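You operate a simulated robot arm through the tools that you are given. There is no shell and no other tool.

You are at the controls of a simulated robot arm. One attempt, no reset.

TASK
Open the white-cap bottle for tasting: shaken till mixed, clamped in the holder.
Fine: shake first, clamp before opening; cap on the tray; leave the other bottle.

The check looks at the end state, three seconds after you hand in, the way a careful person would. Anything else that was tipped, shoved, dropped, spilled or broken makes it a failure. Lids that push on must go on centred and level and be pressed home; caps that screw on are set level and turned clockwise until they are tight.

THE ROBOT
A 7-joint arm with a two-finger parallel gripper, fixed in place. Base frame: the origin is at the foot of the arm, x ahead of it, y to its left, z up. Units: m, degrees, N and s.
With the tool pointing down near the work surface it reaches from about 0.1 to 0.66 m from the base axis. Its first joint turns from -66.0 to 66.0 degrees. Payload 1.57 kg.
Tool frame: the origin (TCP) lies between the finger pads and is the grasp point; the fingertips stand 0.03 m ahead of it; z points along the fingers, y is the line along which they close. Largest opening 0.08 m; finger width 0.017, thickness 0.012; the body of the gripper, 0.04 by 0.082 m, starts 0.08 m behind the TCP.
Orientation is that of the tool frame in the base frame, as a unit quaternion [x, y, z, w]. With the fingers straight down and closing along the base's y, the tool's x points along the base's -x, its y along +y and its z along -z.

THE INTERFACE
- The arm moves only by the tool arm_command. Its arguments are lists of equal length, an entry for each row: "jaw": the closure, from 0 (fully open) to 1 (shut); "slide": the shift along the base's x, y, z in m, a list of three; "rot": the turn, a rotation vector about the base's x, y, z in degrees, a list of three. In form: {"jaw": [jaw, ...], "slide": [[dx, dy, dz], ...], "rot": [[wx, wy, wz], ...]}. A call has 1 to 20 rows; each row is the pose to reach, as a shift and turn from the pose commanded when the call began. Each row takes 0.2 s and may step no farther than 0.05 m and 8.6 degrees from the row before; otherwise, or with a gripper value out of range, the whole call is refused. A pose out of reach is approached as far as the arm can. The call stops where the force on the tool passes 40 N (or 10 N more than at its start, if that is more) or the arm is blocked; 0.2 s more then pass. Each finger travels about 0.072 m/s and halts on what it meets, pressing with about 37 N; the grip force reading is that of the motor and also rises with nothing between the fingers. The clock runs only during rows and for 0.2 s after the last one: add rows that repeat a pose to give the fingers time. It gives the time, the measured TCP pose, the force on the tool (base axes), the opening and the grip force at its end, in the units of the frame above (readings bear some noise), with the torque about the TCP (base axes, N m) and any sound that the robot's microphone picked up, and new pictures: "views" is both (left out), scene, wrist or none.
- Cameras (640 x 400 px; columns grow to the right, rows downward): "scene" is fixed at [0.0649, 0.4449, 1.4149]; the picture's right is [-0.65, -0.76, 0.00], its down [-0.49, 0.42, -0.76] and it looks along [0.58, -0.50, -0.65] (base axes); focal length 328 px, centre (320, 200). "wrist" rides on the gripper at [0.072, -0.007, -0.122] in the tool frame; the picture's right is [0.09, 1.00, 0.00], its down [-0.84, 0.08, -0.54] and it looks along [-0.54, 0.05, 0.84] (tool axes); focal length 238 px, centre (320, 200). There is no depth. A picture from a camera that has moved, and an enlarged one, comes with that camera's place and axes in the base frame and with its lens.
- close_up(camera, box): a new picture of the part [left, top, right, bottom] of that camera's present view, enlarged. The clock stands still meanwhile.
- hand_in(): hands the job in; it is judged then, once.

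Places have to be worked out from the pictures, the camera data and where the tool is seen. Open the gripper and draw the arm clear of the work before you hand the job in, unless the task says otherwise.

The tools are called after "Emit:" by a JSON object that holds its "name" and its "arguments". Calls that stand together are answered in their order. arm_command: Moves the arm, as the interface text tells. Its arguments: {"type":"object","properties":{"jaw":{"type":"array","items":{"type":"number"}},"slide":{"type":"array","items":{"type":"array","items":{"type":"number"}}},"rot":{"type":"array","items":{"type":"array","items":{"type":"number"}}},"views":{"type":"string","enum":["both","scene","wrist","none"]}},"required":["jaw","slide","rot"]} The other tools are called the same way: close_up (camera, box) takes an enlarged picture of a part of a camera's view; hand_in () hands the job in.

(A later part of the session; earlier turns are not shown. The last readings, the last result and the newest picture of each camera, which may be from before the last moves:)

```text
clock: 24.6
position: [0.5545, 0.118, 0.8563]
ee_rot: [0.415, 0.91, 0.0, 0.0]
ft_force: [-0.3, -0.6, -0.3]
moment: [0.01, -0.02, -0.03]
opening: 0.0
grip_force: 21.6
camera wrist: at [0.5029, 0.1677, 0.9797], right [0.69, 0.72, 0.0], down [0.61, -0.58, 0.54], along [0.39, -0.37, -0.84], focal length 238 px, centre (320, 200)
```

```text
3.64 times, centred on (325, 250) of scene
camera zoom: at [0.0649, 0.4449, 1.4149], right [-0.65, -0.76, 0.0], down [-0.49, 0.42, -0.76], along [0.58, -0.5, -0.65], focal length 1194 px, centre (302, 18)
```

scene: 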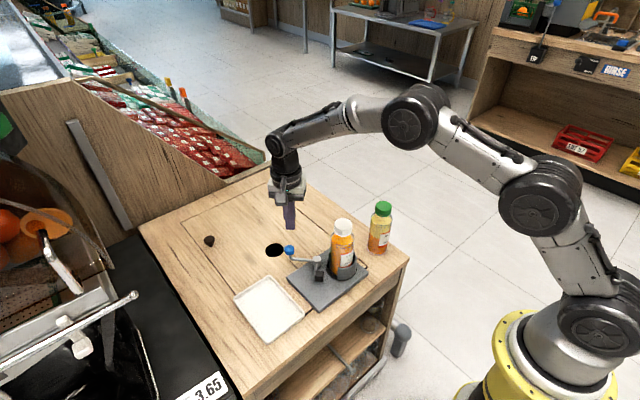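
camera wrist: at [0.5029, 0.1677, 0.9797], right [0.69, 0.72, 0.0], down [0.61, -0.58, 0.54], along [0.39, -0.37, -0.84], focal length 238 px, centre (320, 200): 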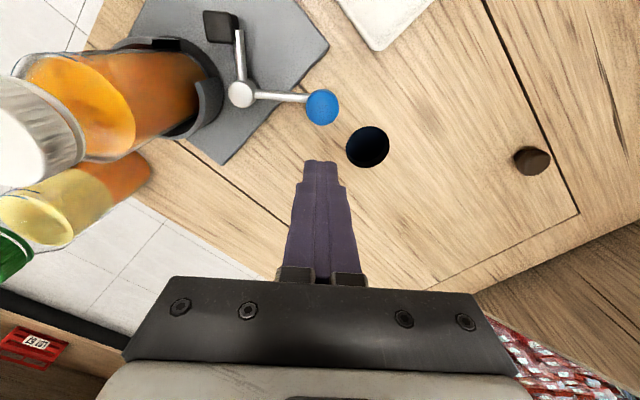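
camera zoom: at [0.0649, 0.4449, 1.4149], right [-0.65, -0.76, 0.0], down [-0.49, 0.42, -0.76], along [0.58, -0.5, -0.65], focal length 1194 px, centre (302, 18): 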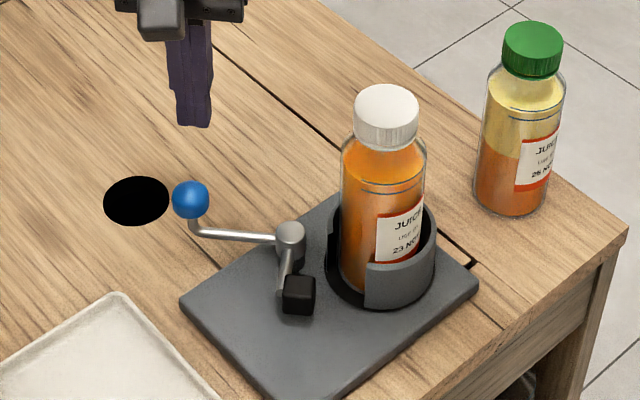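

The fingers line up with the ball in the wrist view. I descend to ball height, with the tips at z≈0.766.

Emit:
{"name": "arm_command", "arguments": {"jaw": [1, 1, 1, 1], "slide": [[0, 0, -0.02], [0, 0, -0.04], [0, 0, -0.062], [0, 0, -0.062]], "rot": [[0, 0, 0], [0, 0, 0], [0, 0, 0], [0, 0, 0]], "views": "wrist"}}

Emit:
{"name": "close_up", "arguments": {"camera": "scene", "box": [265, 195, 385, 305]}}

```text
clock: 25.6
position: [0.554, 0.1162, 0.7953]
ee_rot: [0.415, 0.91, 0.0, 0.0]
ft_force: [-0.2, -0.4, -0.3]
moment: [0.0, 0.02, -0.01]
opening: 0.0
grip_force: 22.0
camera wrist: at [0.5022, 0.1672, 0.9179], right [0.69, 0.72, 0.0], down [0.61, -0.58, 0.54], along [0.39, -0.37, -0.84], focal length 238 px, centre (320, 200)
```

wrist: 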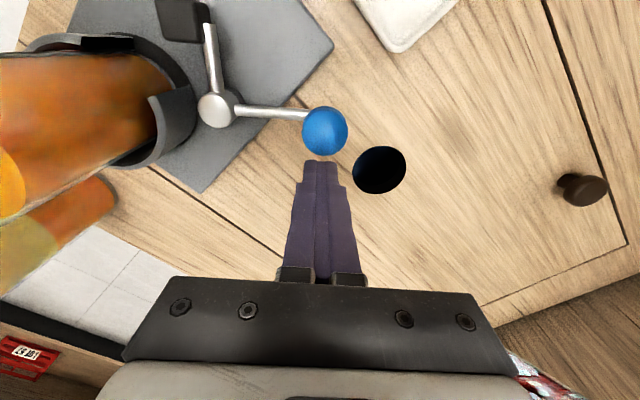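

```text
3.64 times, centred on (325, 250) of scene
camera zoom: at [0.0649, 0.4449, 1.4149], right [-0.65, -0.76, 0.0], down [-0.49, 0.42, -0.76], along [0.58, -0.5, -0.65], focal length 1194 px, centre (302, 18)
```

zoom: 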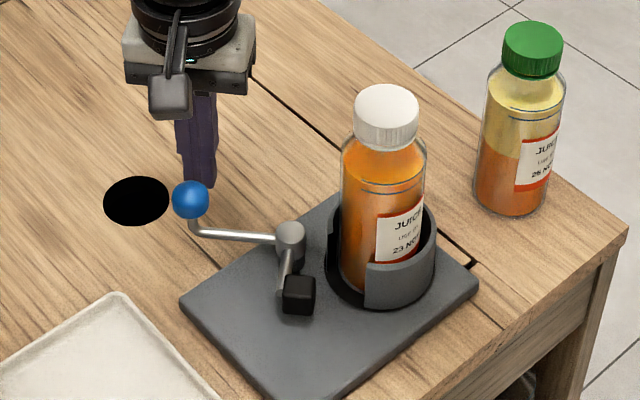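

The fingers are just behind the ball. I'll push along the arc about 32° and watch the forces.

Emit:
{"name": "arm_command", "arguments": {"jaw": [1, 1, 1, 1, 1, 1], "slide": [[-0.0078, 0.0089, 0], [-0.0126, 0.0177, 0], [-0.0185, 0.0259, 0], [-0.0255, 0.033, 0], [-0.0334, 0.0393, 0], [-0.0334, 0.0393, 0]], "rot": [[0, 0, 0], [0, 0, 8], [0, 0, 16], [0, 0, 24], [0, 0, 32], [0, 0, 32]], "views": "wrist"}}

Emit:
{"name": "close_up", "arguments": {"camera": "scene", "box": [265, 195, 385, 305]}}

```text
clock: 27.0
position: [0.5209, 0.1557, 0.7975]
ee_rot: [0.147, 0.989, 0.0, 0.0]
ft_force: [0.5, 0.3, -0.2]
moment: [-0.01, 0.04, 0.0]
opening: 0.0005
grip_force: 21.9
camera wrist: at [0.4501, 0.1714, 0.9188], right [0.2, 0.98, 0.0], down [0.82, -0.17, 0.54], along [0.53, -0.11, -0.84], focal length 238 px, centre (320, 200)
```

wrist: 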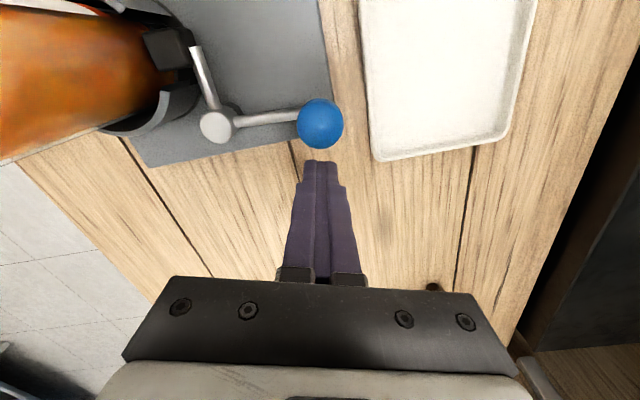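

```text
3.64 times, centred on (325, 250) of scene
camera zoom: at [0.0649, 0.4449, 1.4149], right [-0.65, -0.76, 0.0], down [-0.49, 0.42, -0.76], along [0.58, -0.5, -0.65], focal length 1194 px, centre (302, 18)
```

zoom: 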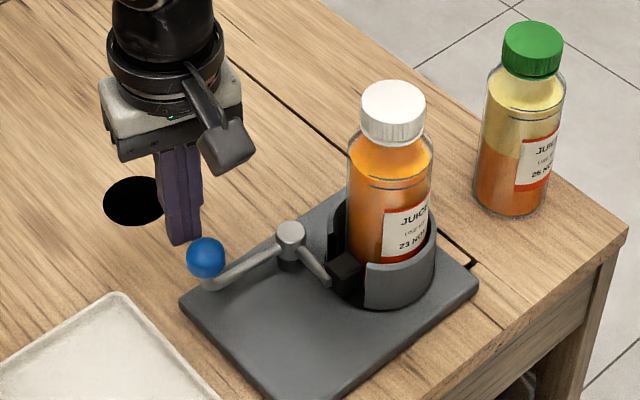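

The lever turns freely and the pad has entered the gap and reached the bottle. I continue in small steps and watch the force.

Emit:
{"name": "arm_command", "arguments": {"jaw": [1, 1, 1, 1, 1], "slide": [[-0.0043, 0.0026, 0], [-0.0076, 0.0045, 0], [-0.0111, 0.006, 0], [-0.0146, 0.0074, 0], [-0.0146, 0.0074, 0]], "rot": [[0, 0, 4], [0, 0, 7], [0, 0, 10], [0, 0, 13], [0, 0, 13]], "views": "wrist"}}

Emit:
{"name": "close_up", "arguments": {"camera": "scene", "box": [265, 195, 385, 305]}}

```text
clock: 28.2
position: [0.5077, 0.1646, 0.7963]
ee_rot: [0.035, 0.999, 0.0, 0.001]
ft_force: [2.7, -1.4, -0.2]
moment: [-0.08, -0.05, 0.05]
opening: 0.0001
grip_force: 21.6
camera wrist: at [0.4351, 0.1624, 0.9188], right [-0.02, 1.0, 0.0], down [0.84, 0.02, 0.54], along [0.54, 0.01, -0.84], focal length 238 px, centre (320, 200)
```

wrist: 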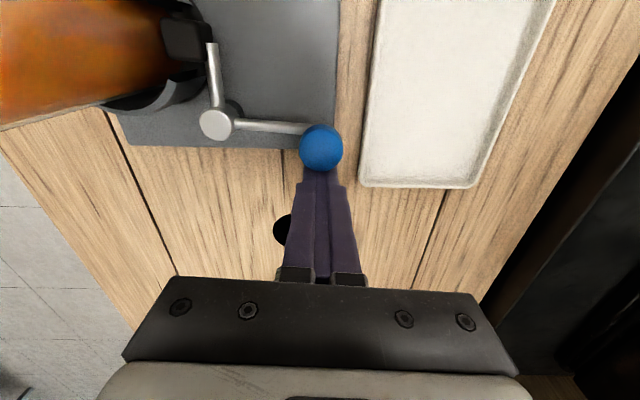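

```text
3.64 times, centred on (325, 250) of scene
camera zoom: at [0.065, 0.4448, 1.4149], right [-0.65, -0.76, 0.0], down [-0.49, 0.42, -0.76], along [0.58, -0.5, -0.65], focal length 1194 px, centre (302, 18)
```

zoom: 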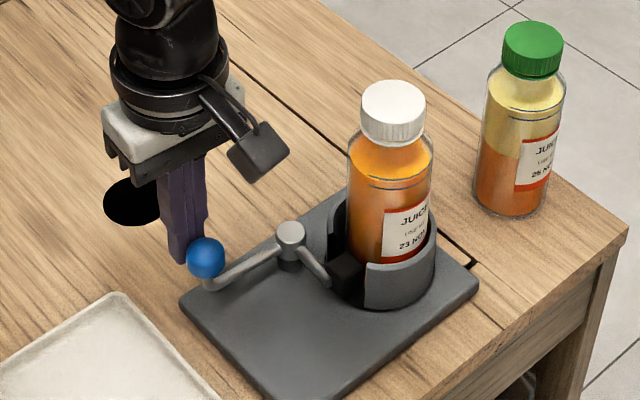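

The lever had coasted ahead, and the fingers now just touch the ball with about 3 N, at roughly 86°. I push further in small steps to tighten and lock it.

Emit:
{"name": "arm_command", "arguments": {"jaw": [1, 1, 1, 1], "slide": [[-0.002, 0.0002, 0], [-0.004, 0.0003, 0], [-0.006, 0.0004, 0], [-0.006, 0.0004, 0]], "rot": [[0, 0, 1.5], [0, 0, 3], [0, 0, 5], [0, 0, 5]], "views": "wrist"}}

Emit:
{"name": "close_up", "arguments": {"camera": "scene", "box": [265, 195, 385, 305]}}

```text
clock: 29.2
position: [0.5038, 0.1648, 0.7991]
ee_rot: [-0.01, 1.0, 0.002, 0.006]
ft_force: [17.1, 2.4, 4.9]
moment: [0.0, -0.31, -0.03]
opening: 0.0002
grip_force: 21.7
camera wrist: at [0.431, 0.1574, 0.9203], right [-0.11, 0.99, 0.0], down [0.83, 0.09, 0.55], along [0.55, 0.06, -0.84], focal length 238 px, centre (320, 200)
```

wrist: 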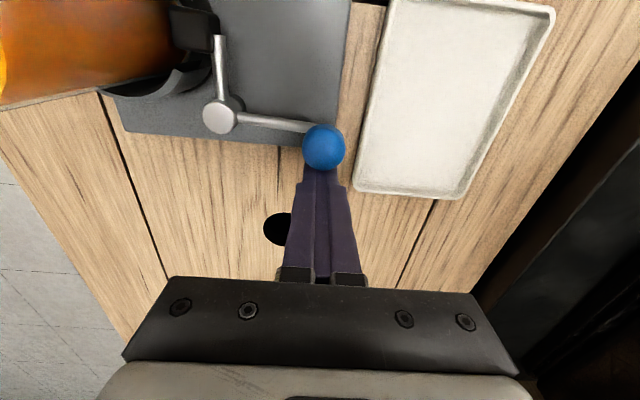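

```text
3.64 times, centred on (325, 250) of scene
camera zoom: at [0.0652, 0.4449, 1.4149], right [-0.65, -0.76, 0.0], down [-0.49, 0.42, -0.76], along [0.58, -0.5, -0.65], focal length 1194 px, centre (302, 18)
```

zoom: 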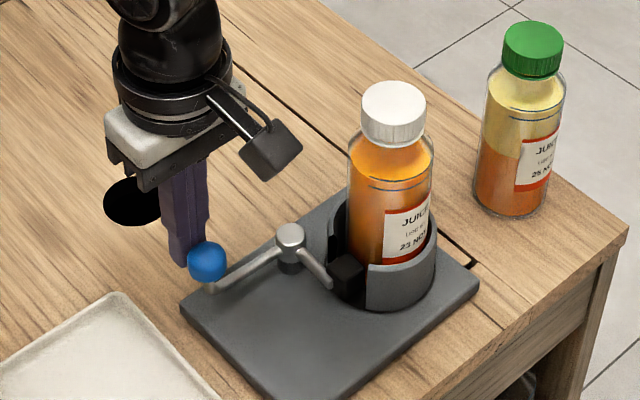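

Force is rising to 17 N with the lever barely moving, so the pad is bearing on the bottle. I push a bit more to set it firmly.

Emit:
{"name": "arm_command", "arguments": {"jaw": [1, 1, 1, 1], "slide": [[-0.0015, 0, 0], [-0.003, 0, 0], [-0.0045, 0, 0], [-0.0045, 0, 0]], "rot": [[0, 0, 0], [0, 0, 0], [0, 0, 0], [0, 0, 0]], "views": "wrist"}}

Emit:
{"name": "close_up", "arguments": {"camera": "scene", "box": [265, 195, 385, 305]}}

```text
clock: 30.2
position: [0.4978, 0.1633, 0.7963]
ee_rot: [-0.01, 1.0, 0.001, 0.001]
ft_force: [16.0, 2.2, 1.9]
moment: [0.05, -0.25, -0.06]
opening: 0.0002
grip_force: 21.8
camera wrist: at [0.4255, 0.1562, 0.9184], right [-0.11, 0.99, 0.0], down [0.83, 0.09, 0.54], along [0.54, 0.06, -0.84], focal length 238 px, centre (320, 200)
```

wrist: 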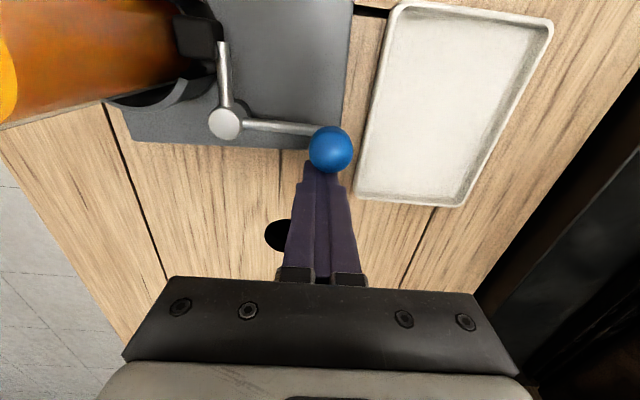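

```text
3.64 times, centred on (325, 250) of scene
camera zoom: at [0.0652, 0.4449, 1.4149], right [-0.65, -0.76, 0.0], down [-0.49, 0.42, -0.76], along [0.58, -0.5, -0.65], focal length 1194 px, centre (302, 18)
```

zoom: 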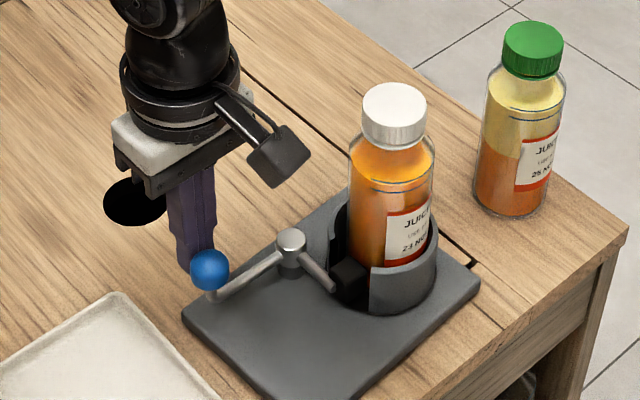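

The whole holder started to slide a few millimetres instead of tightening further, so the clamp is home. I stop pushing, back off and inspect.

Emit:
{"name": "arm_command", "arguments": {"jaw": [1, 1, 1, 1, 1], "slide": [[0.006, 0, 0], [0.02, 0, 0], [0.04, 0, 0.01], [0.04, 0, 0.05], [0.04, 0, 0.1]], "rot": [[0, 0, 0], [0, 0, 0], [0, 0, 0], [0, 0, 0], [0, 0, 0]], "views": "both"}}

Emit:
{"name": "close_up", "arguments": {"camera": "scene", "box": [265, 195, 385, 305]}}

Emit:
{"name": "close_up", "arguments": {"camera": "scene", "box": [310, 235, 374, 285]}}

Emit:
{"name": "close_up", "arguments": {"camera": "wrist", "box": [200, 0, 400, 150]}}

```text
clock: 31.4
position: [0.5361, 0.1638, 0.8969]
ee_rot: [-0.008, 1.0, 0.0, 0.0]
ft_force: [-0.3, -0.1, 0.7]
moment: [-0.01, -0.04, -0.02]
opening: 0.0001
grip_force: 21.4
camera wrist: at [0.465, 0.1565, 1.0197], right [-0.11, 0.99, 0.0], down [0.84, 0.09, 0.54], along [0.54, 0.06, -0.84], focal length 238 px, centre (320, 200)
```

scene: 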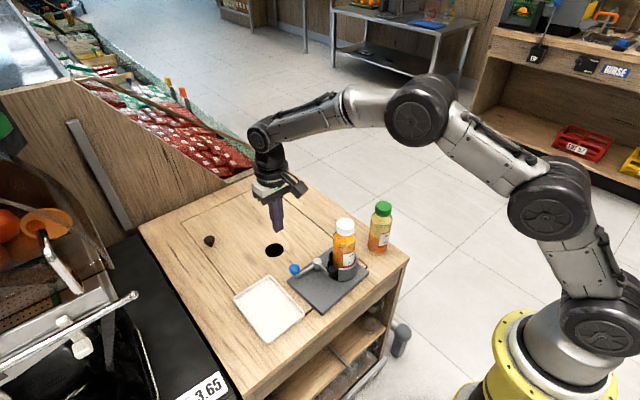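
wrist: 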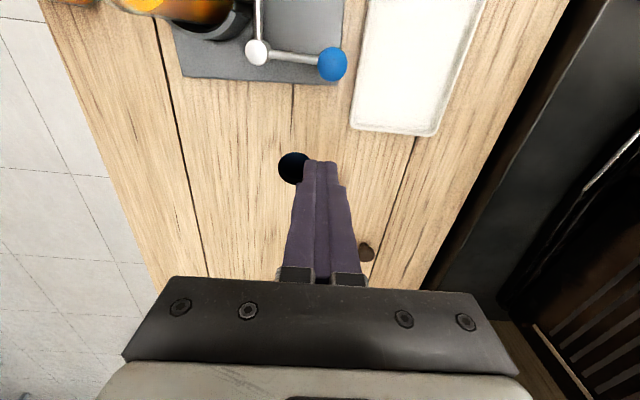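

```text
3.64 times, centred on (325, 250) of scene
camera zoom: at [0.0649, 0.4449, 1.4149], right [-0.65, -0.76, 0.0], down [-0.49, 0.42, -0.76], along [0.58, -0.5, -0.65], focal length 1194 px, centre (302, 18)
```

zoom: 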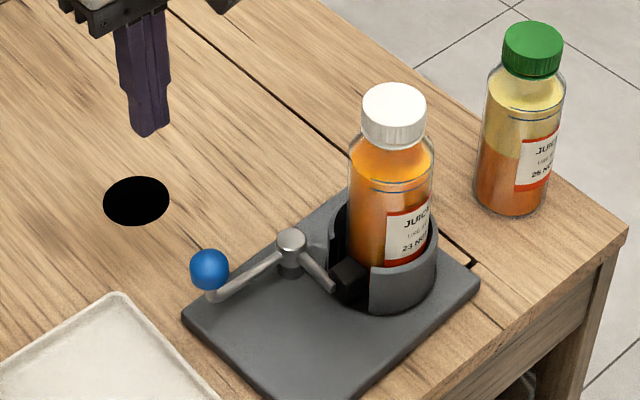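

```text
8.00 times, centred on (342, 260) of scene
camera zoom: at [0.0649, 0.4449, 1.4149], right [-0.65, -0.76, 0.0], down [-0.49, 0.42, -0.76], along [0.58, -0.5, -0.65], focal length 2626 px, centre (144, -280)
```

zoom: 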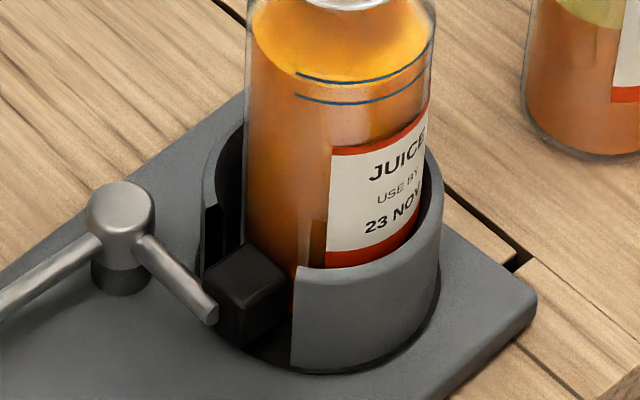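

```text
2.67 times, centred on (300, 75) of wrist
camera zoom: at [0.465, 0.1565, 1.0197], right [-0.11, 0.99, 0.0], down [0.84, 0.09, 0.54], along [0.54, 0.06, -0.84], focal length 636 px, centre (373, 533)
```

zoom: 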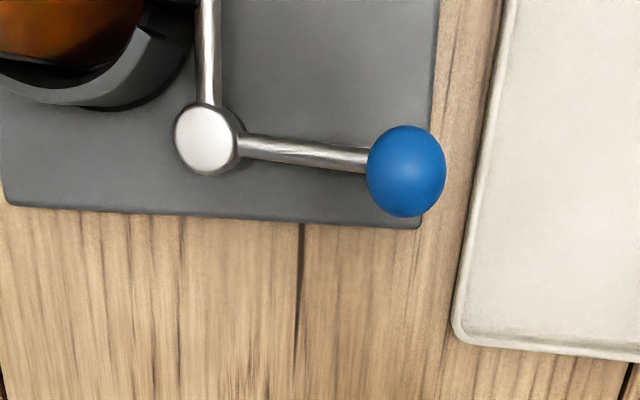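

The lever stays put with the pad bearing on the bottle, and the bottle sits against the cup's far wall. Now I rise over the bottle with open fingers to locate the cap precisely.

Emit:
{"name": "arm_command", "arguments": {"jaw": [1, 1, 0.5, 0.2, 0, 0, 0], "slide": [[0, 0, 0.04], [0, 0, 0.08], [-0.025, -0.029, 0.08], [-0.05, -0.058, 0.08], [-0.076, -0.086, 0.08], [-0.102, -0.115, 0.08], [-0.102, -0.115, 0.08]], "rot": [[0, 0, 0], [0, 0, 0], [0, 0, 0], [0, 0, 0], [0, 0, 0], [0, 0, 0], [0, 0, 0]], "views": "both"}}

Emit:
{"name": "close_up", "arguments": {"camera": "scene", "box": [305, 195, 385, 295]}}

Emit:
{"name": "close_up", "arguments": {"camera": "wrist", "box": [260, 40, 420, 200]}}

```text
clock: 33.0
position: [0.4343, 0.05, 0.9761]
ee_rot: [-0.009, 1.0, 0.0, 0.0]
ft_force: [-0.1, 0.1, -0.2]
moment: [-0.01, -0.02, 0.0]
opening: 0.0798
grip_force: 0.1
camera wrist: at [0.3626, 0.0417, 1.0987], right [-0.11, 0.99, 0.0], down [0.84, 0.09, 0.54], along [0.54, 0.06, -0.84], focal length 238 px, centre (320, 200)
```

scene: 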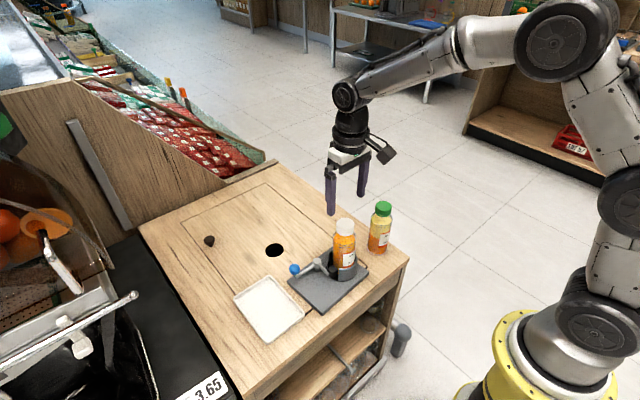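
wrist: 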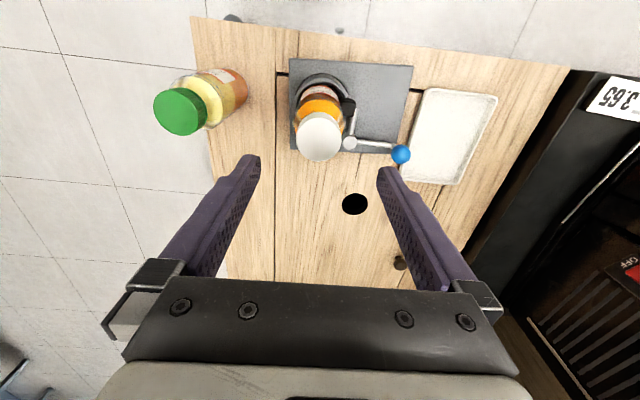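

```text
4.00 times, centred on (345, 245) of scene
camera zoom: at [0.0649, 0.4448, 1.4149], right [-0.65, -0.76, 0.0], down [-0.49, 0.42, -0.76], along [0.58, -0.5, -0.65], focal length 1313 px, centre (220, 20)
```

zoom: 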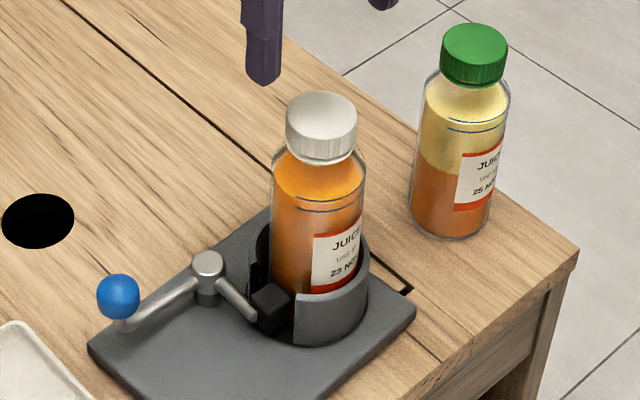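

```text
2.50 times, centred on (340, 120) of wrist
camera zoom: at [0.3626, 0.0417, 1.0987], right [-0.11, 0.99, 0.0], down [0.84, 0.09, 0.54], along [0.54, 0.06, -0.84], focal length 596 px, centre (270, 400)
```

zoom: 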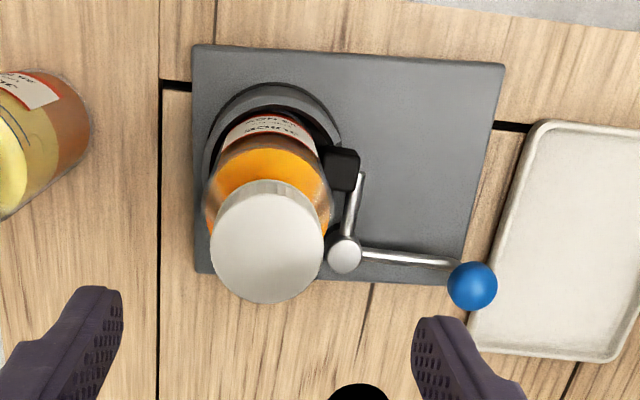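

The cap is centred at about (0.4345, 0.0488) with its top at z≈0.883. I'll turn the gripper to -80° first, so I have the range to unscrew counter-clockwise.

Emit:
{"name": "arm_command", "arguments": {"jaw": [0, 0, 0, 0, 0, 0, 0, 0, 0, 0, 0], "slide": [[0, 0, 0], [0, 0, 0], [0, 0, 0], [0, 0, 0], [0, 0, 0], [0, 0, 0], [0, 0, 0], [0, 0, 0], [0, 0, 0], [0, 0, 0], [-0.0007, 0, 0]], "rot": [[0, 0, -8.5], [0, 0, -17], [0, 0, -25.5], [0, 0, -34], [0, 0, -42.5], [0, 0, -51], [0, 0, -59.5], [0, 0, -68], [0, 0, -76], [0, 0, -81], [0, 0, -81]], "views": "wrist"}}

```text
clock: 35.4
position: [0.435, 0.0497, 0.9767]
ee_rot: [0.643, 0.766, 0.0, 0.0]
ft_force: [0.0, 0.0, 0.1]
moment: [0.03, 0.0, -0.01]
opening: 0.0799
grip_force: 0.0
camera wrist: at [0.415, 0.1191, 1.0987], right [0.97, 0.26, 0.0], down [0.22, -0.81, 0.54], along [0.14, -0.52, -0.84], focal length 238 px, centre (320, 200)
```

wrist: 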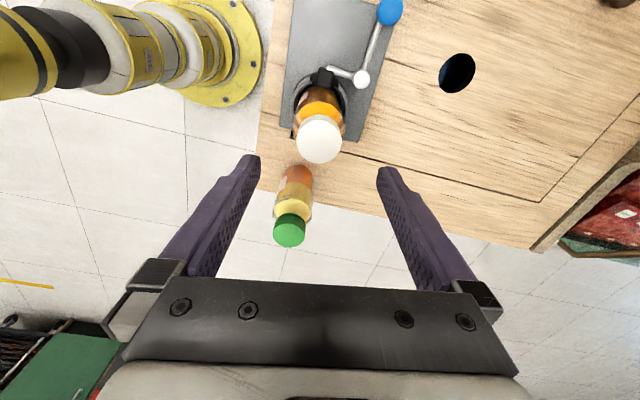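

-80° is reached without trouble, and the cap is centred below. I descend so the fingertips sit at the cap's lower edge.

Emit:
{"name": "arm_command", "arguments": {"jaw": [0, 0, 0, 0, 0], "slide": [[-0.0005, 0.0005, -0.025], [-0.0005, 0.0005, -0.05], [-0.0005, 0.0005, -0.07], [-0.0005, 0.0005, -0.0865], [-0.0005, 0.0005, -0.0865]], "rot": [[0, 0, 0], [0, 0, 0], [0, 0, 0], [0, 0, 0], [0, 0, 0]], "views": "wrist"}}

Emit:
{"name": "close_up", "arguments": {"camera": "scene", "box": [305, 195, 385, 295]}}

Emit:
{"name": "close_up", "arguments": {"camera": "wrist", "box": [240, 100, 400, 240]}}

```text
clock: 36.6
position: [0.4319, 0.0485, 0.8891]
ee_rot: [0.643, 0.766, 0.001, -0.001]
ft_force: [0.5, 0.4, 0.6]
moment: [0.01, 0.01, 0.03]
opening: 0.0801
grip_force: 0.0
camera wrist: at [0.4136, 0.1191, 1.0119], right [0.96, 0.26, 0.0], down [0.22, -0.81, 0.54], along [0.14, -0.52, -0.84], focal length 238 px, centre (320, 200)
```

wrist: 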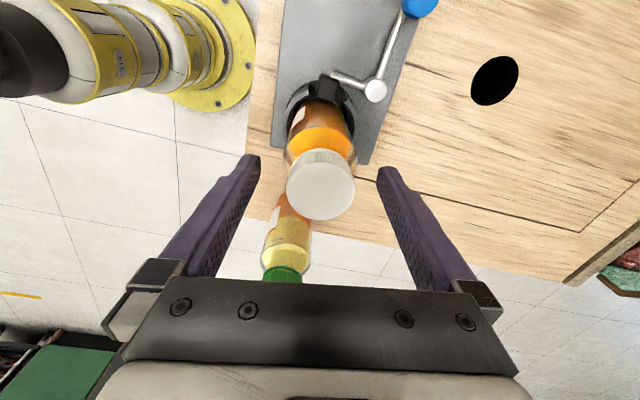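

```text
4.00 times, centred on (345, 245) of scene
camera zoom: at [0.0649, 0.4449, 1.4149], right [-0.65, -0.76, 0.0], down [-0.49, 0.42, -0.76], along [0.58, -0.5, -0.65], focal length 1313 px, centre (220, 20)
```

zoom: 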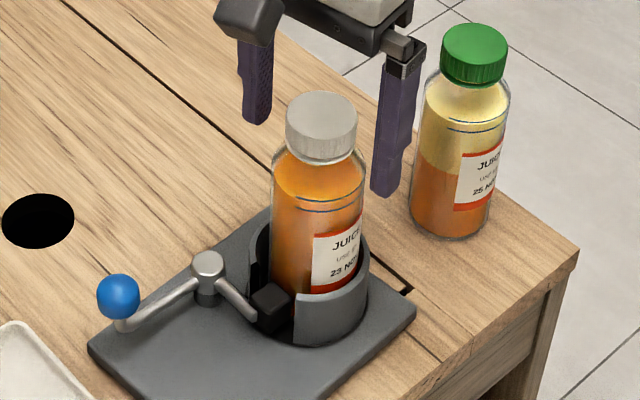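

```text
2.86 times, centred on (320, 170) of wrist
camera zoom: at [0.4136, 0.1191, 1.0119], right [0.96, 0.26, 0.0], down [0.22, -0.81, 0.54], along [0.14, -0.52, -0.84], focal length 681 px, centre (320, 286)
```

zoom: 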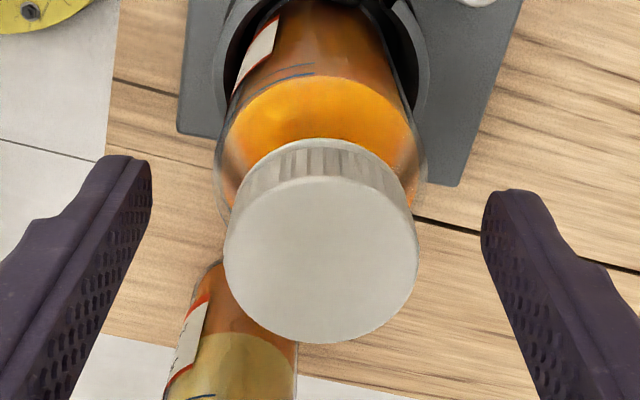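

The cap is centred between the fingers to within about 2 mm. Closing on the cap now.

Emit:
{"name": "arm_command", "arguments": {"jaw": [0.3, 0.45, 0.6, 1, 1], "slide": [[0.0003, -0.001, 0.001], [0.0003, -0.001, 0.001], [0.0003, -0.001, 0.001], [0.0003, -0.001, 0.001], [0.0003, -0.001, 0.001]], "rot": [[0, 0, 0], [0, 0, 0], [0, 0, 0], [0, 0, 0], [0, 0, 0]], "views": "wrist"}}

Emit:
{"name": "close_up", "arguments": {"camera": "scene", "box": [305, 195, 385, 295]}}

```text
clock: 37.8
position: [0.434, 0.0474, 0.8904]
ee_rot: [0.643, 0.766, 0.001, 0.001]
ft_force: [-2.8, -0.1, 9.0]
moment: [-0.08, 0.43, 0.08]
opening: 0.0391
grip_force: 37.0
camera wrist: at [0.414, 0.1182, 1.0139], right [0.96, 0.26, 0.0], down [0.22, -0.81, 0.54], along [0.14, -0.52, -0.84], focal length 238 px, centre (320, 200)
```

wrist: 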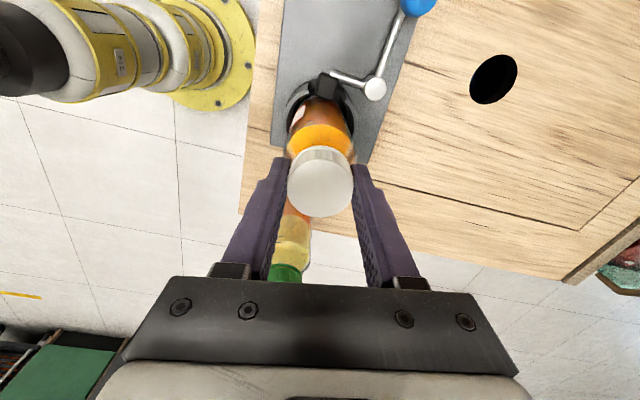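

```text
4.00 times, centred on (345, 245) of scene
camera zoom: at [0.0647, 0.4448, 1.4149], right [-0.65, -0.76, 0.0], down [-0.49, 0.42, -0.76], along [0.58, -0.5, -0.65], focal length 1313 px, centre (220, 20)
```

zoom: 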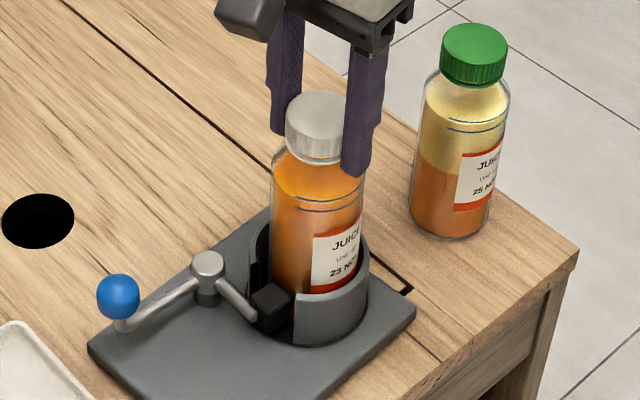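

A 9 N upward reading: a fingertip is bearing on the bottle's shoulder. I'll open slightly, raise 5 mm and regrip only on the cap.

Emit:
{"name": "arm_command", "arguments": {"jaw": [0.3, 0.3, 0.3, 0.6, 1, 1], "slide": [[0, 0, 0], [0, 0, 0.003], [0, 0, 0.005], [0, 0, 0.005], [0, 0, 0.005], [0, 0, 0.005]], "rot": [[0, 0, 0], [0, 0, 0], [0, 0, 0], [0, 0, 0], [0, 0, 0], [0, 0, 0]], "views": "wrist"}}

Emit:
{"name": "close_up", "arguments": {"camera": "scene", "box": [305, 195, 385, 295]}}

```text
clock: 39.2
position: [0.4333, 0.0468, 0.8958]
ee_rot: [0.642, 0.766, 0.0, 0.0]
ft_force: [-0.4, -0.1, -0.1]
moment: [-0.01, 0.01, -0.02]
opening: 0.038
grip_force: 37.0
camera wrist: at [0.4146, 0.1182, 1.0181], right [0.96, 0.26, 0.0], down [0.22, -0.81, 0.54], along [0.14, -0.52, -0.84], focal length 238 px, centre (320, 200)
```

wrist: 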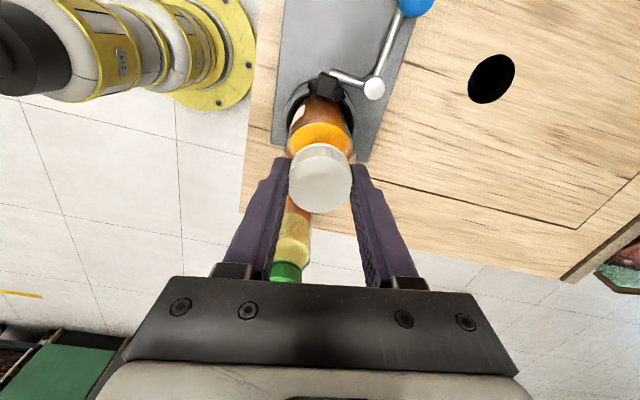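

```text
4.00 times, centred on (345, 245) of scene
camera zoom: at [0.0649, 0.4448, 1.4149], right [-0.65, -0.76, 0.0], down [-0.49, 0.42, -0.76], along [0.58, -0.5, -0.65], focal length 1313 px, centre (220, 20)
```

zoom: 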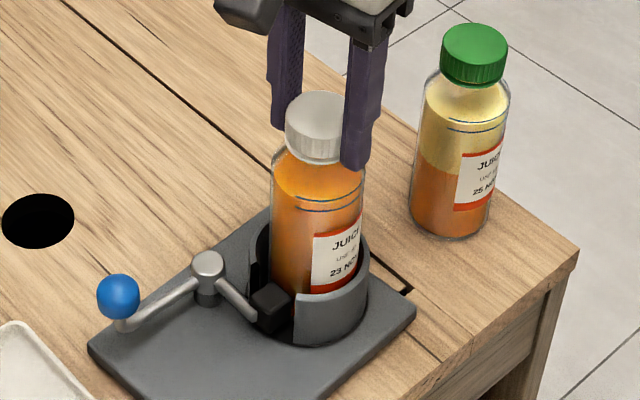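

A clean grip on the cap, with no residual force. I start turning counter-clockwise gently by 24° and read the torque.

Emit:
{"name": "arm_command", "arguments": {"jaw": [1, 1, 1, 1, 1, 1], "slide": [[0, 0, 0], [0, 0, 0], [0, 0, 0], [0, 0, 0], [0, 0, 0], [0, 0, 0]], "rot": [[0, 0, 4], [0, 0, 8], [0, 0, 12], [0, 0, 16], [0, 0, 20], [0, 0, 24]], "views": "wrist"}}

Emit:
{"name": "close_up", "arguments": {"camera": "scene", "box": [305, 195, 385, 295]}}

```text
clock: 40.6
position: [0.4335, 0.0493, 0.896]
ee_rot: [0.469, 0.883, 0.001, 0.0]
ft_force: [-0.8, -2.8, -0.3]
moment: [-0.03, 0.04, -0.04]
opening: 0.0384
grip_force: 37.3
camera wrist: at [0.3879, 0.1046, 1.0184], right [0.77, 0.63, 0.0], down [0.53, -0.65, 0.54], along [0.34, -0.42, -0.84], focal length 238 px, centre (320, 200)
```

wrist: 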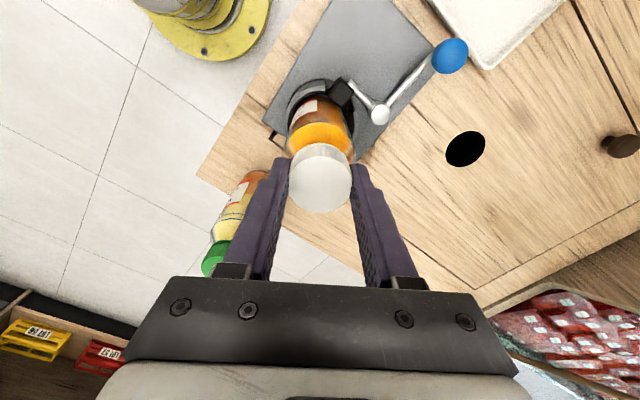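

```text
4.00 times, centred on (345, 245) of scene
camera zoom: at [0.0649, 0.4448, 1.4149], right [-0.65, -0.76, 0.0], down [-0.49, 0.42, -0.76], along [0.58, -0.5, -0.65], focal length 1313 px, centre (220, 20)
```

zoom: 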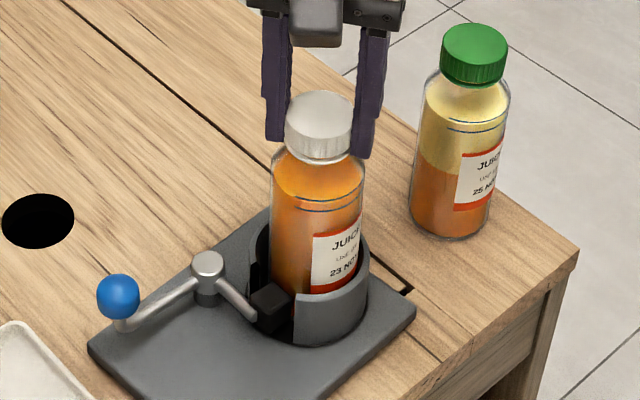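

The label hasn't moved, so the clamp holds and the cap is turning. I continue about 140° with a slight rise for the thread.

Emit:
{"name": "arm_command", "arguments": {"jaw": [1, 1, 1, 1, 1, 1, 1, 1, 1, 1, 1, 1, 1, 1, 1, 1, 1, 1], "slide": [[0, 0, 0.0001], [0, 0, 0.0001], [0, 0, 0.0002], [0, 0, 0.0003], [0, 0, 0.0003], [0, 0, 0.0004], [0, 0, 0.0005], [0, 0, 0.0005], [0, 0, 0.0006], [0, 0, 0.0007], [0, 0, 0.0007], [0, 0, 0.0008], [0, 0, 0.0009], [0, 0, 0.0009], [0, 0, 0.001], [0, 0, 0.0011], [0, 0, 0.0011], [0, 0, 0.0012]], "rot": [[0, 0, 8], [0, 0, 16], [0, 0, 24], [0, 0, 32], [0, 0, 40], [0, 0, 48], [0, 0, 56], [0, 0, 64], [0, 0, 72], [0, 0, 80], [0, 0, 88], [0, 0, 96], [0, 0, 104], [0, 0, 112], [0, 0, 120], [0, 0, 128], [0, 0, 136], [0, 0, 140]], "views": "wrist"}}

Emit:
{"name": "close_up", "arguments": {"camera": "scene", "box": [305, 195, 385, 295]}}

```text
clock: 44.4
position: [0.4339, 0.0472, 0.8966]
ee_rot: [-0.671, 0.742, 0.0, -0.001]
ft_force: [-1.6, -1.3, 1.9]
moment: [0.05, 0.1, -0.04]
opening: 0.038
grip_force: 37.0
camera wrist: at [0.4331, -0.0232, 1.0196], right [-1.0, 0.01, 0.0], down [0.01, 0.84, 0.54], along [0.01, 0.54, -0.84], focal length 238 px, centre (320, 200)
```

wrist: 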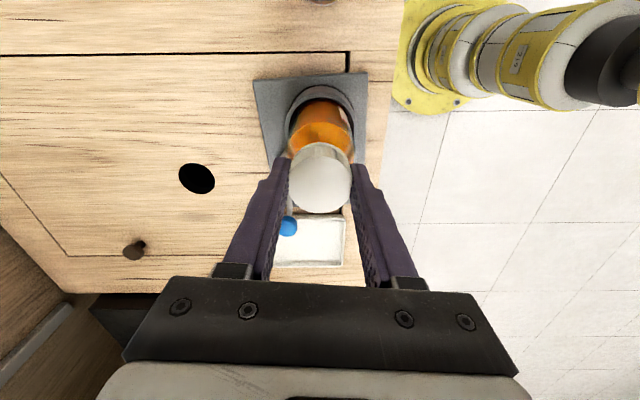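

```text
4.00 times, centred on (345, 245) of scene
camera zoom: at [0.0648, 0.4448, 1.4149], right [-0.65, -0.76, 0.0], down [-0.49, 0.42, -0.76], along [0.58, -0.5, -0.65], focal length 1313 px, centre (220, 20)
```

zoom: 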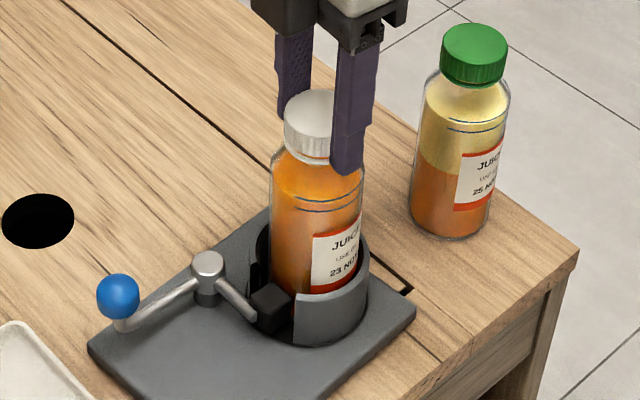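

The cap has turned about 164° and the bottle is still fixed. I open the jaws, rotate back and regrip.

Emit:
{"name": "arm_command", "arguments": {"jaw": [0.22, 0.22, 0.22, 0.22, 0.22, 0.22, 0.22, 0.22, 0.22, 0.22, 0.22, 0.22, 0.22, 0.22, 0.22, 0.22, 0.22, 0.22, 0.22, 0.22], "slide": [[0, 0, 0], [0, 0, 0], [0, 0, 0], [0, 0, 0], [0, 0, 0], [0, 0, 0], [0, 0, 0], [0, 0, 0], [0, 0, 0], [0, 0, 0], [0, 0, 0], [0, 0, 0], [0, 0, 0], [0, 0, 0], [0, 0, 0], [0, 0, 0], [0, 0, 0], [0, 0, 0], [0, 0, 0], [0, 0, 0]], "rot": [[0, 0, 0], [0, 0, -8.5], [0, 0, -17], [0, 0, -25.5], [0, 0, -34], [0, 0, -42.5], [0, 0, -51], [0, 0, -59.5], [0, 0, -68], [0, 0, -76.5], [0, 0, -85], [0, 0, -93.5], [0, 0, -102], [0, 0, -110.5], [0, 0, -119], [0, 0, -127.5], [0, 0, -136], [0, 0, -144.5], [0, 0, -153], [0, 0, -161.5]], "views": "wrist"}}

Emit:
{"name": "close_up", "arguments": {"camera": "scene", "box": [305, 195, 385, 295]}}

Emit:
{"name": "close_up", "arguments": {"camera": "wrist", "box": [240, 100, 400, 240]}}

```text
clock: 48.6
position: [0.4332, 0.0493, 0.8965]
ee_rot: [0.626, 0.779, 0.0, 0.001]
ft_force: [0.0, 0.8, -0.2]
moment: [0.0, 0.03, -0.02]
opening: 0.0622
grip_force: 0.2
camera wrist: at [0.4117, 0.1179, 1.0192], right [0.95, 0.3, 0.0], down [0.25, -0.8, 0.54], along [0.16, -0.52, -0.84], focal length 238 px, centre (320, 200)
```

wrist: 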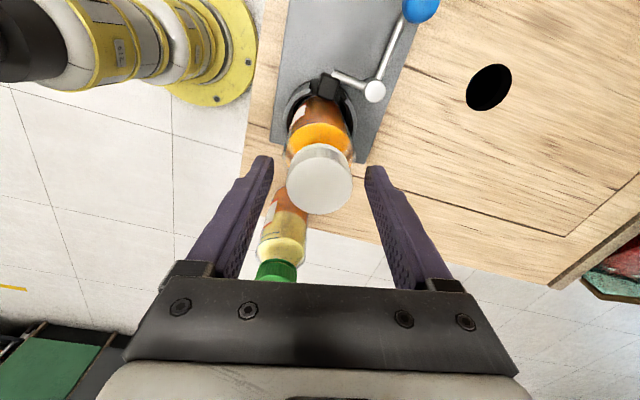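

```text
4.00 times, centred on (345, 245) of scene
camera zoom: at [0.0649, 0.4449, 1.4149], right [-0.65, -0.76, 0.0], down [-0.49, 0.42, -0.76], along [0.58, -0.5, -0.65], focal length 1313 px, centre (220, 20)
```

zoom: 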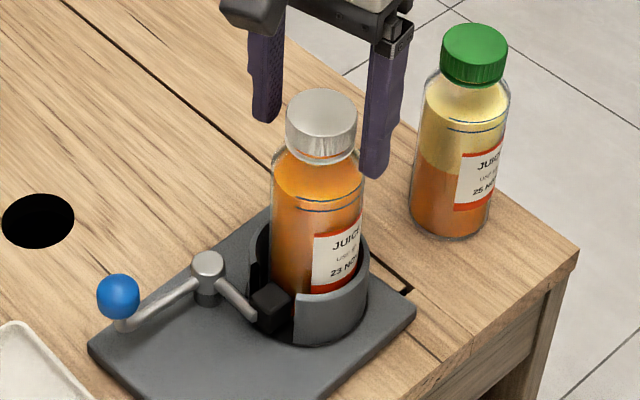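

```text
2.86 times, centred on (320, 170) of wrist
camera zoom: at [0.4117, 0.1179, 1.0192], right [0.95, 0.3, 0.0], down [0.25, -0.8, 0.54], along [0.16, -0.52, -0.84], focal length 681 px, centre (320, 286)
```

zoom: 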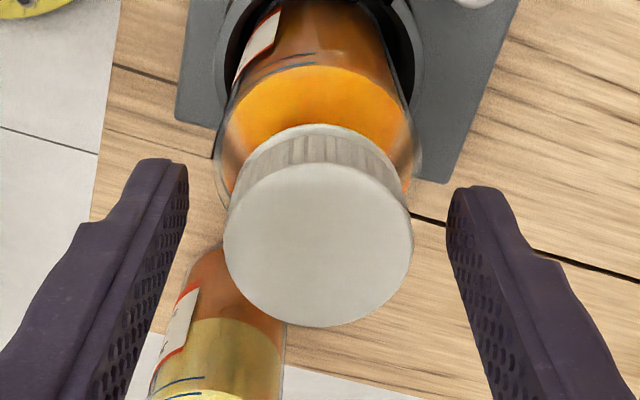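

The cap sits slightly higher and level, and the bottle and lever are unchanged. I regrip and turn another ~150° with a bit more rise.

Emit:
{"name": "arm_command", "arguments": {"jaw": [0.5, 1, 1, 1, 1, 1, 1, 1, 1, 1, 1, 1, 1, 1, 1, 1, 1, 1, 1, 1], "slide": [[0, -0.0005, 0.001], [0, -0.0005, 0.001], [0, -0.0005, 0.001], [0, -0.0005, 0.001], [0, -0.0005, 0.0011], [0, -0.0005, 0.0012], [0, -0.0005, 0.0014], [0, -0.0005, 0.0015], [0, -0.0005, 0.0016], [0, -0.0005, 0.0018], [0, -0.0005, 0.0019], [0, -0.0005, 0.002], [0, -0.0005, 0.0021], [0, -0.0005, 0.0022], [0, -0.0005, 0.0024], [0, -0.0005, 0.0025], [0, -0.0005, 0.0026], [0, -0.0005, 0.0027], [0, -0.0005, 0.0028], [0, -0.0005, 0.003]], "rot": [[0, 0, 0], [0, 0, 0], [0, 0, 0], [0, 0, 8.5], [0, 0, 17], [0, 0, 25.5], [0, 0, 34], [0, 0, 42.5], [0, 0, 51], [0, 0, 59.5], [0, 0, 68], [0, 0, 76.5], [0, 0, 85], [0, 0, 93.5], [0, 0, 102], [0, 0, 110.5], [0, 0, 119], [0, 0, 127.5], [0, 0, 136], [0, 0, 144.5]], "views": "wrist"}}

Emit:
{"name": "close_up", "arguments": {"camera": "scene", "box": [305, 195, 385, 295]}}

```text
clock: 52.8
position: [0.4335, 0.0479, 0.8993]
ee_rot: [-0.552, 0.834, 0.0, 0.0]
ft_force: [-0.3, 0.2, -0.7]
moment: [-0.04, 0.0, 0.0]
opening: 0.0379
grip_force: 37.5
camera wrist: at [0.4122, -0.0204, 1.0225], right [-0.95, 0.3, 0.0], down [0.25, 0.8, 0.54], along [0.16, 0.52, -0.84], focal length 238 px, centre (320, 200)
```

wrist: 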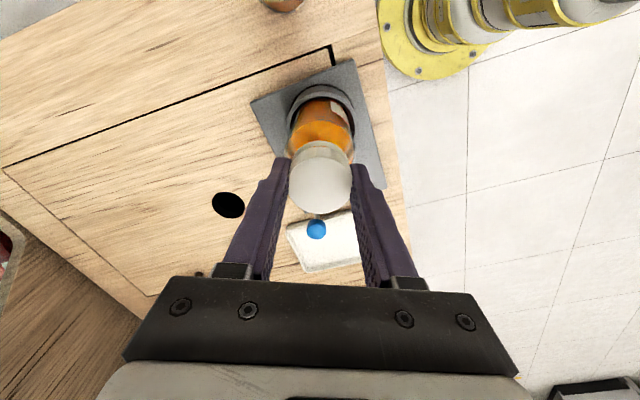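

```text
4.00 times, centred on (345, 245) of scene
camera zoom: at [0.0649, 0.4449, 1.4149], right [-0.65, -0.76, 0.0], down [-0.49, 0.42, -0.76], along [0.58, -0.5, -0.65], focal length 1313 px, centre (220, 20)
```

zoom: 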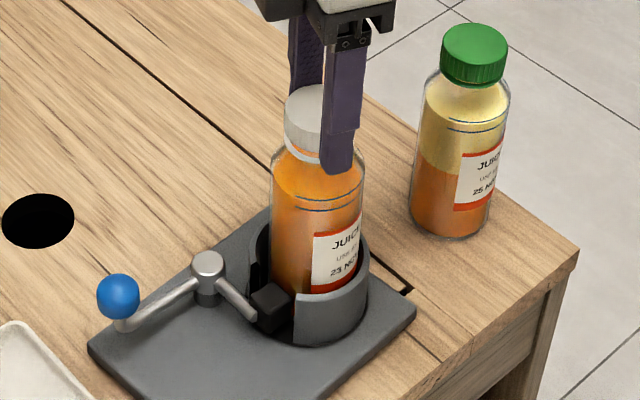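

About 308° turned in total and the forces are near zero. I'll test with a 2 mm lift to see whether the cap is free.

Emit:
{"name": "arm_command", "arguments": {"jaw": [1, 1], "slide": [[0, 0, 0.001], [0, 0, 0.002]], "rot": [[0, 0, 0], [0, 0, 0]], "views": "none"}}

Emit:
{"name": "close_up", "arguments": {"camera": "scene", "box": [305, 195, 385, 295]}}

```text
clock: 53.4
position: [0.4338, 0.0495, 0.902]
ee_rot: [-0.552, 0.834, -0.001, 0.0]
ft_force: [-0.7, -0.7, 0.0]
moment: [-0.02, -0.02, 0.02]
opening: 0.0379
grip_force: 37.2
```

```text
4.00 times, centred on (345, 245) of scene
camera zoom: at [0.0649, 0.4449, 1.4149], right [-0.65, -0.76, 0.0], down [-0.49, 0.42, -0.76], along [0.58, -0.5, -0.65], focal length 1313 px, centre (220, 20)
```

zoom: 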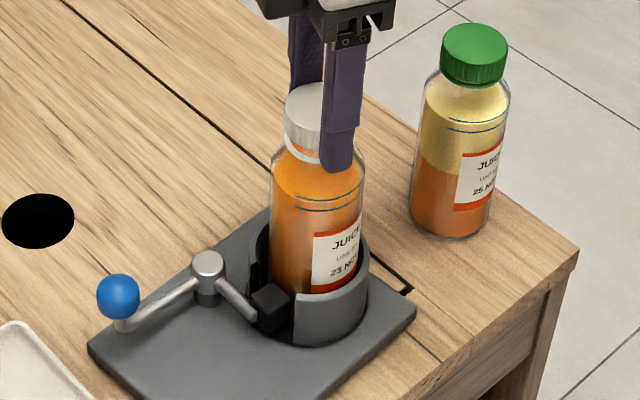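

It follows with no load and the bottle stays down, so the cap is free. I lift gently further.

Emit:
{"name": "arm_command", "arguments": {"jaw": [1, 1, 1], "slide": [[0, 0, 0.002], [0, 0, 0.005], [0, 0, 0.008]], "rot": [[0, 0, 0], [0, 0, 0], [0, 0, 0]], "views": "none"}}

Emit:
{"name": "close_up", "arguments": {"camera": "scene", "box": [305, 195, 385, 295]}}

```text
clock: 54.2
position: [0.433, 0.0483, 0.91]
ee_rot: [-0.552, 0.834, 0.0, 0.0]
ft_force: [-0.5, 0.1, 0.3]
moment: [0.02, -0.01, 0.01]
opening: 0.0377
grip_force: 37.1
```

```text
4.00 times, centred on (345, 245) of scene
camera zoom: at [0.0649, 0.4449, 1.4149], right [-0.65, -0.76, 0.0], down [-0.49, 0.42, -0.76], along [0.58, -0.5, -0.65], focal length 1313 px, centre (220, 20)
```

zoom: 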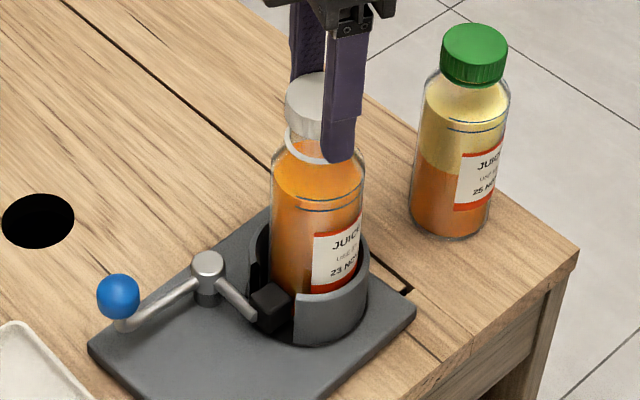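

The cap is off and the neck is exposed. I lift clear, then carry the cap over toward the tray (centre roughly (0.47, 0.26)), unwinding the wrist on the way.

Emit:
{"name": "arm_command", "arguments": {"jaw": [1, 1, 1, 1, 1, 1, 1, 1, 1, 1, 1, 1], "slide": [[0, 0, 0.02], [0, 0, 0.05], [0, 0, 0.09], [0.004, 0.025, 0.09], [0.008, 0.05, 0.09], [0.012, 0.075, 0.09], [0.016, 0.1, 0.09], [0.02, 0.125, 0.09], [0.024, 0.15, 0.09], [0.028, 0.175, 0.09], [0.028, 0.2, 0.09], [0.028, 0.2, 0.09]], "rot": [[0, 0, 0], [0, 0, 0], [0, 0, 0], [0, 0, -8.4], [0, 0, -16.8], [0, 0, -25.2], [0, 0, -33.6], [0, 0, -42], [0, 0, -50.4], [0, 0, -58.8], [0, 0, -67], [0, 0, -67]], "views": "both"}}

Emit:
{"name": "close_up", "arguments": {"camera": "scene", "box": [220, 190, 390, 345]}}

```text
clock: 56.8
position: [0.4622, 0.2483, 1.0013]
ee_rot: [0.001, 1.0, 0.0, -0.001]
ft_force: [0.2, 0.8, 0.2]
moment: [0.03, -0.01, -0.01]
opening: 0.038
grip_force: 37.5
camera wrist: at [0.39, 0.2424, 1.1233], right [-0.09, 1.0, 0.0], down [0.84, 0.08, 0.54], along [0.54, 0.05, -0.84], focal length 238 px, centre (320, 200)
```

scene: 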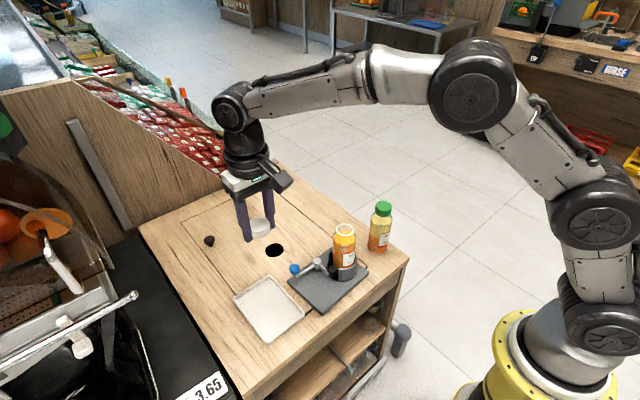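
wrist: 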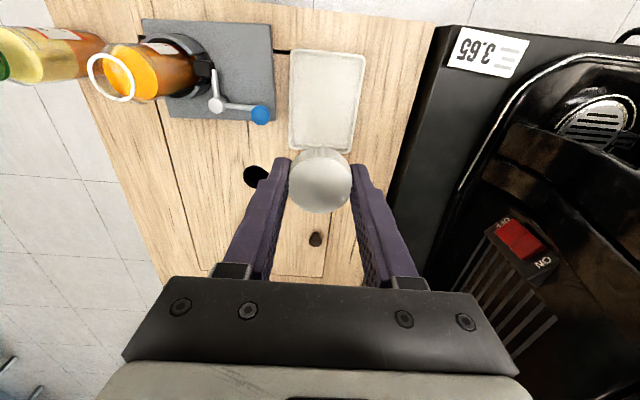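

```text
2.58 times, centred on (305, 268) of scene
camera zoom: at [0.0649, 0.4449, 1.4149], right [-0.65, -0.76, 0.0], down [-0.49, 0.42, -0.76], along [0.58, -0.5, -0.65], focal length 847 px, centre (359, 26)
```

zoom: 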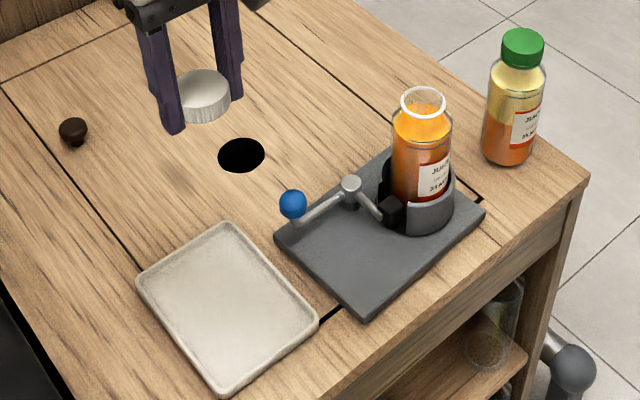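

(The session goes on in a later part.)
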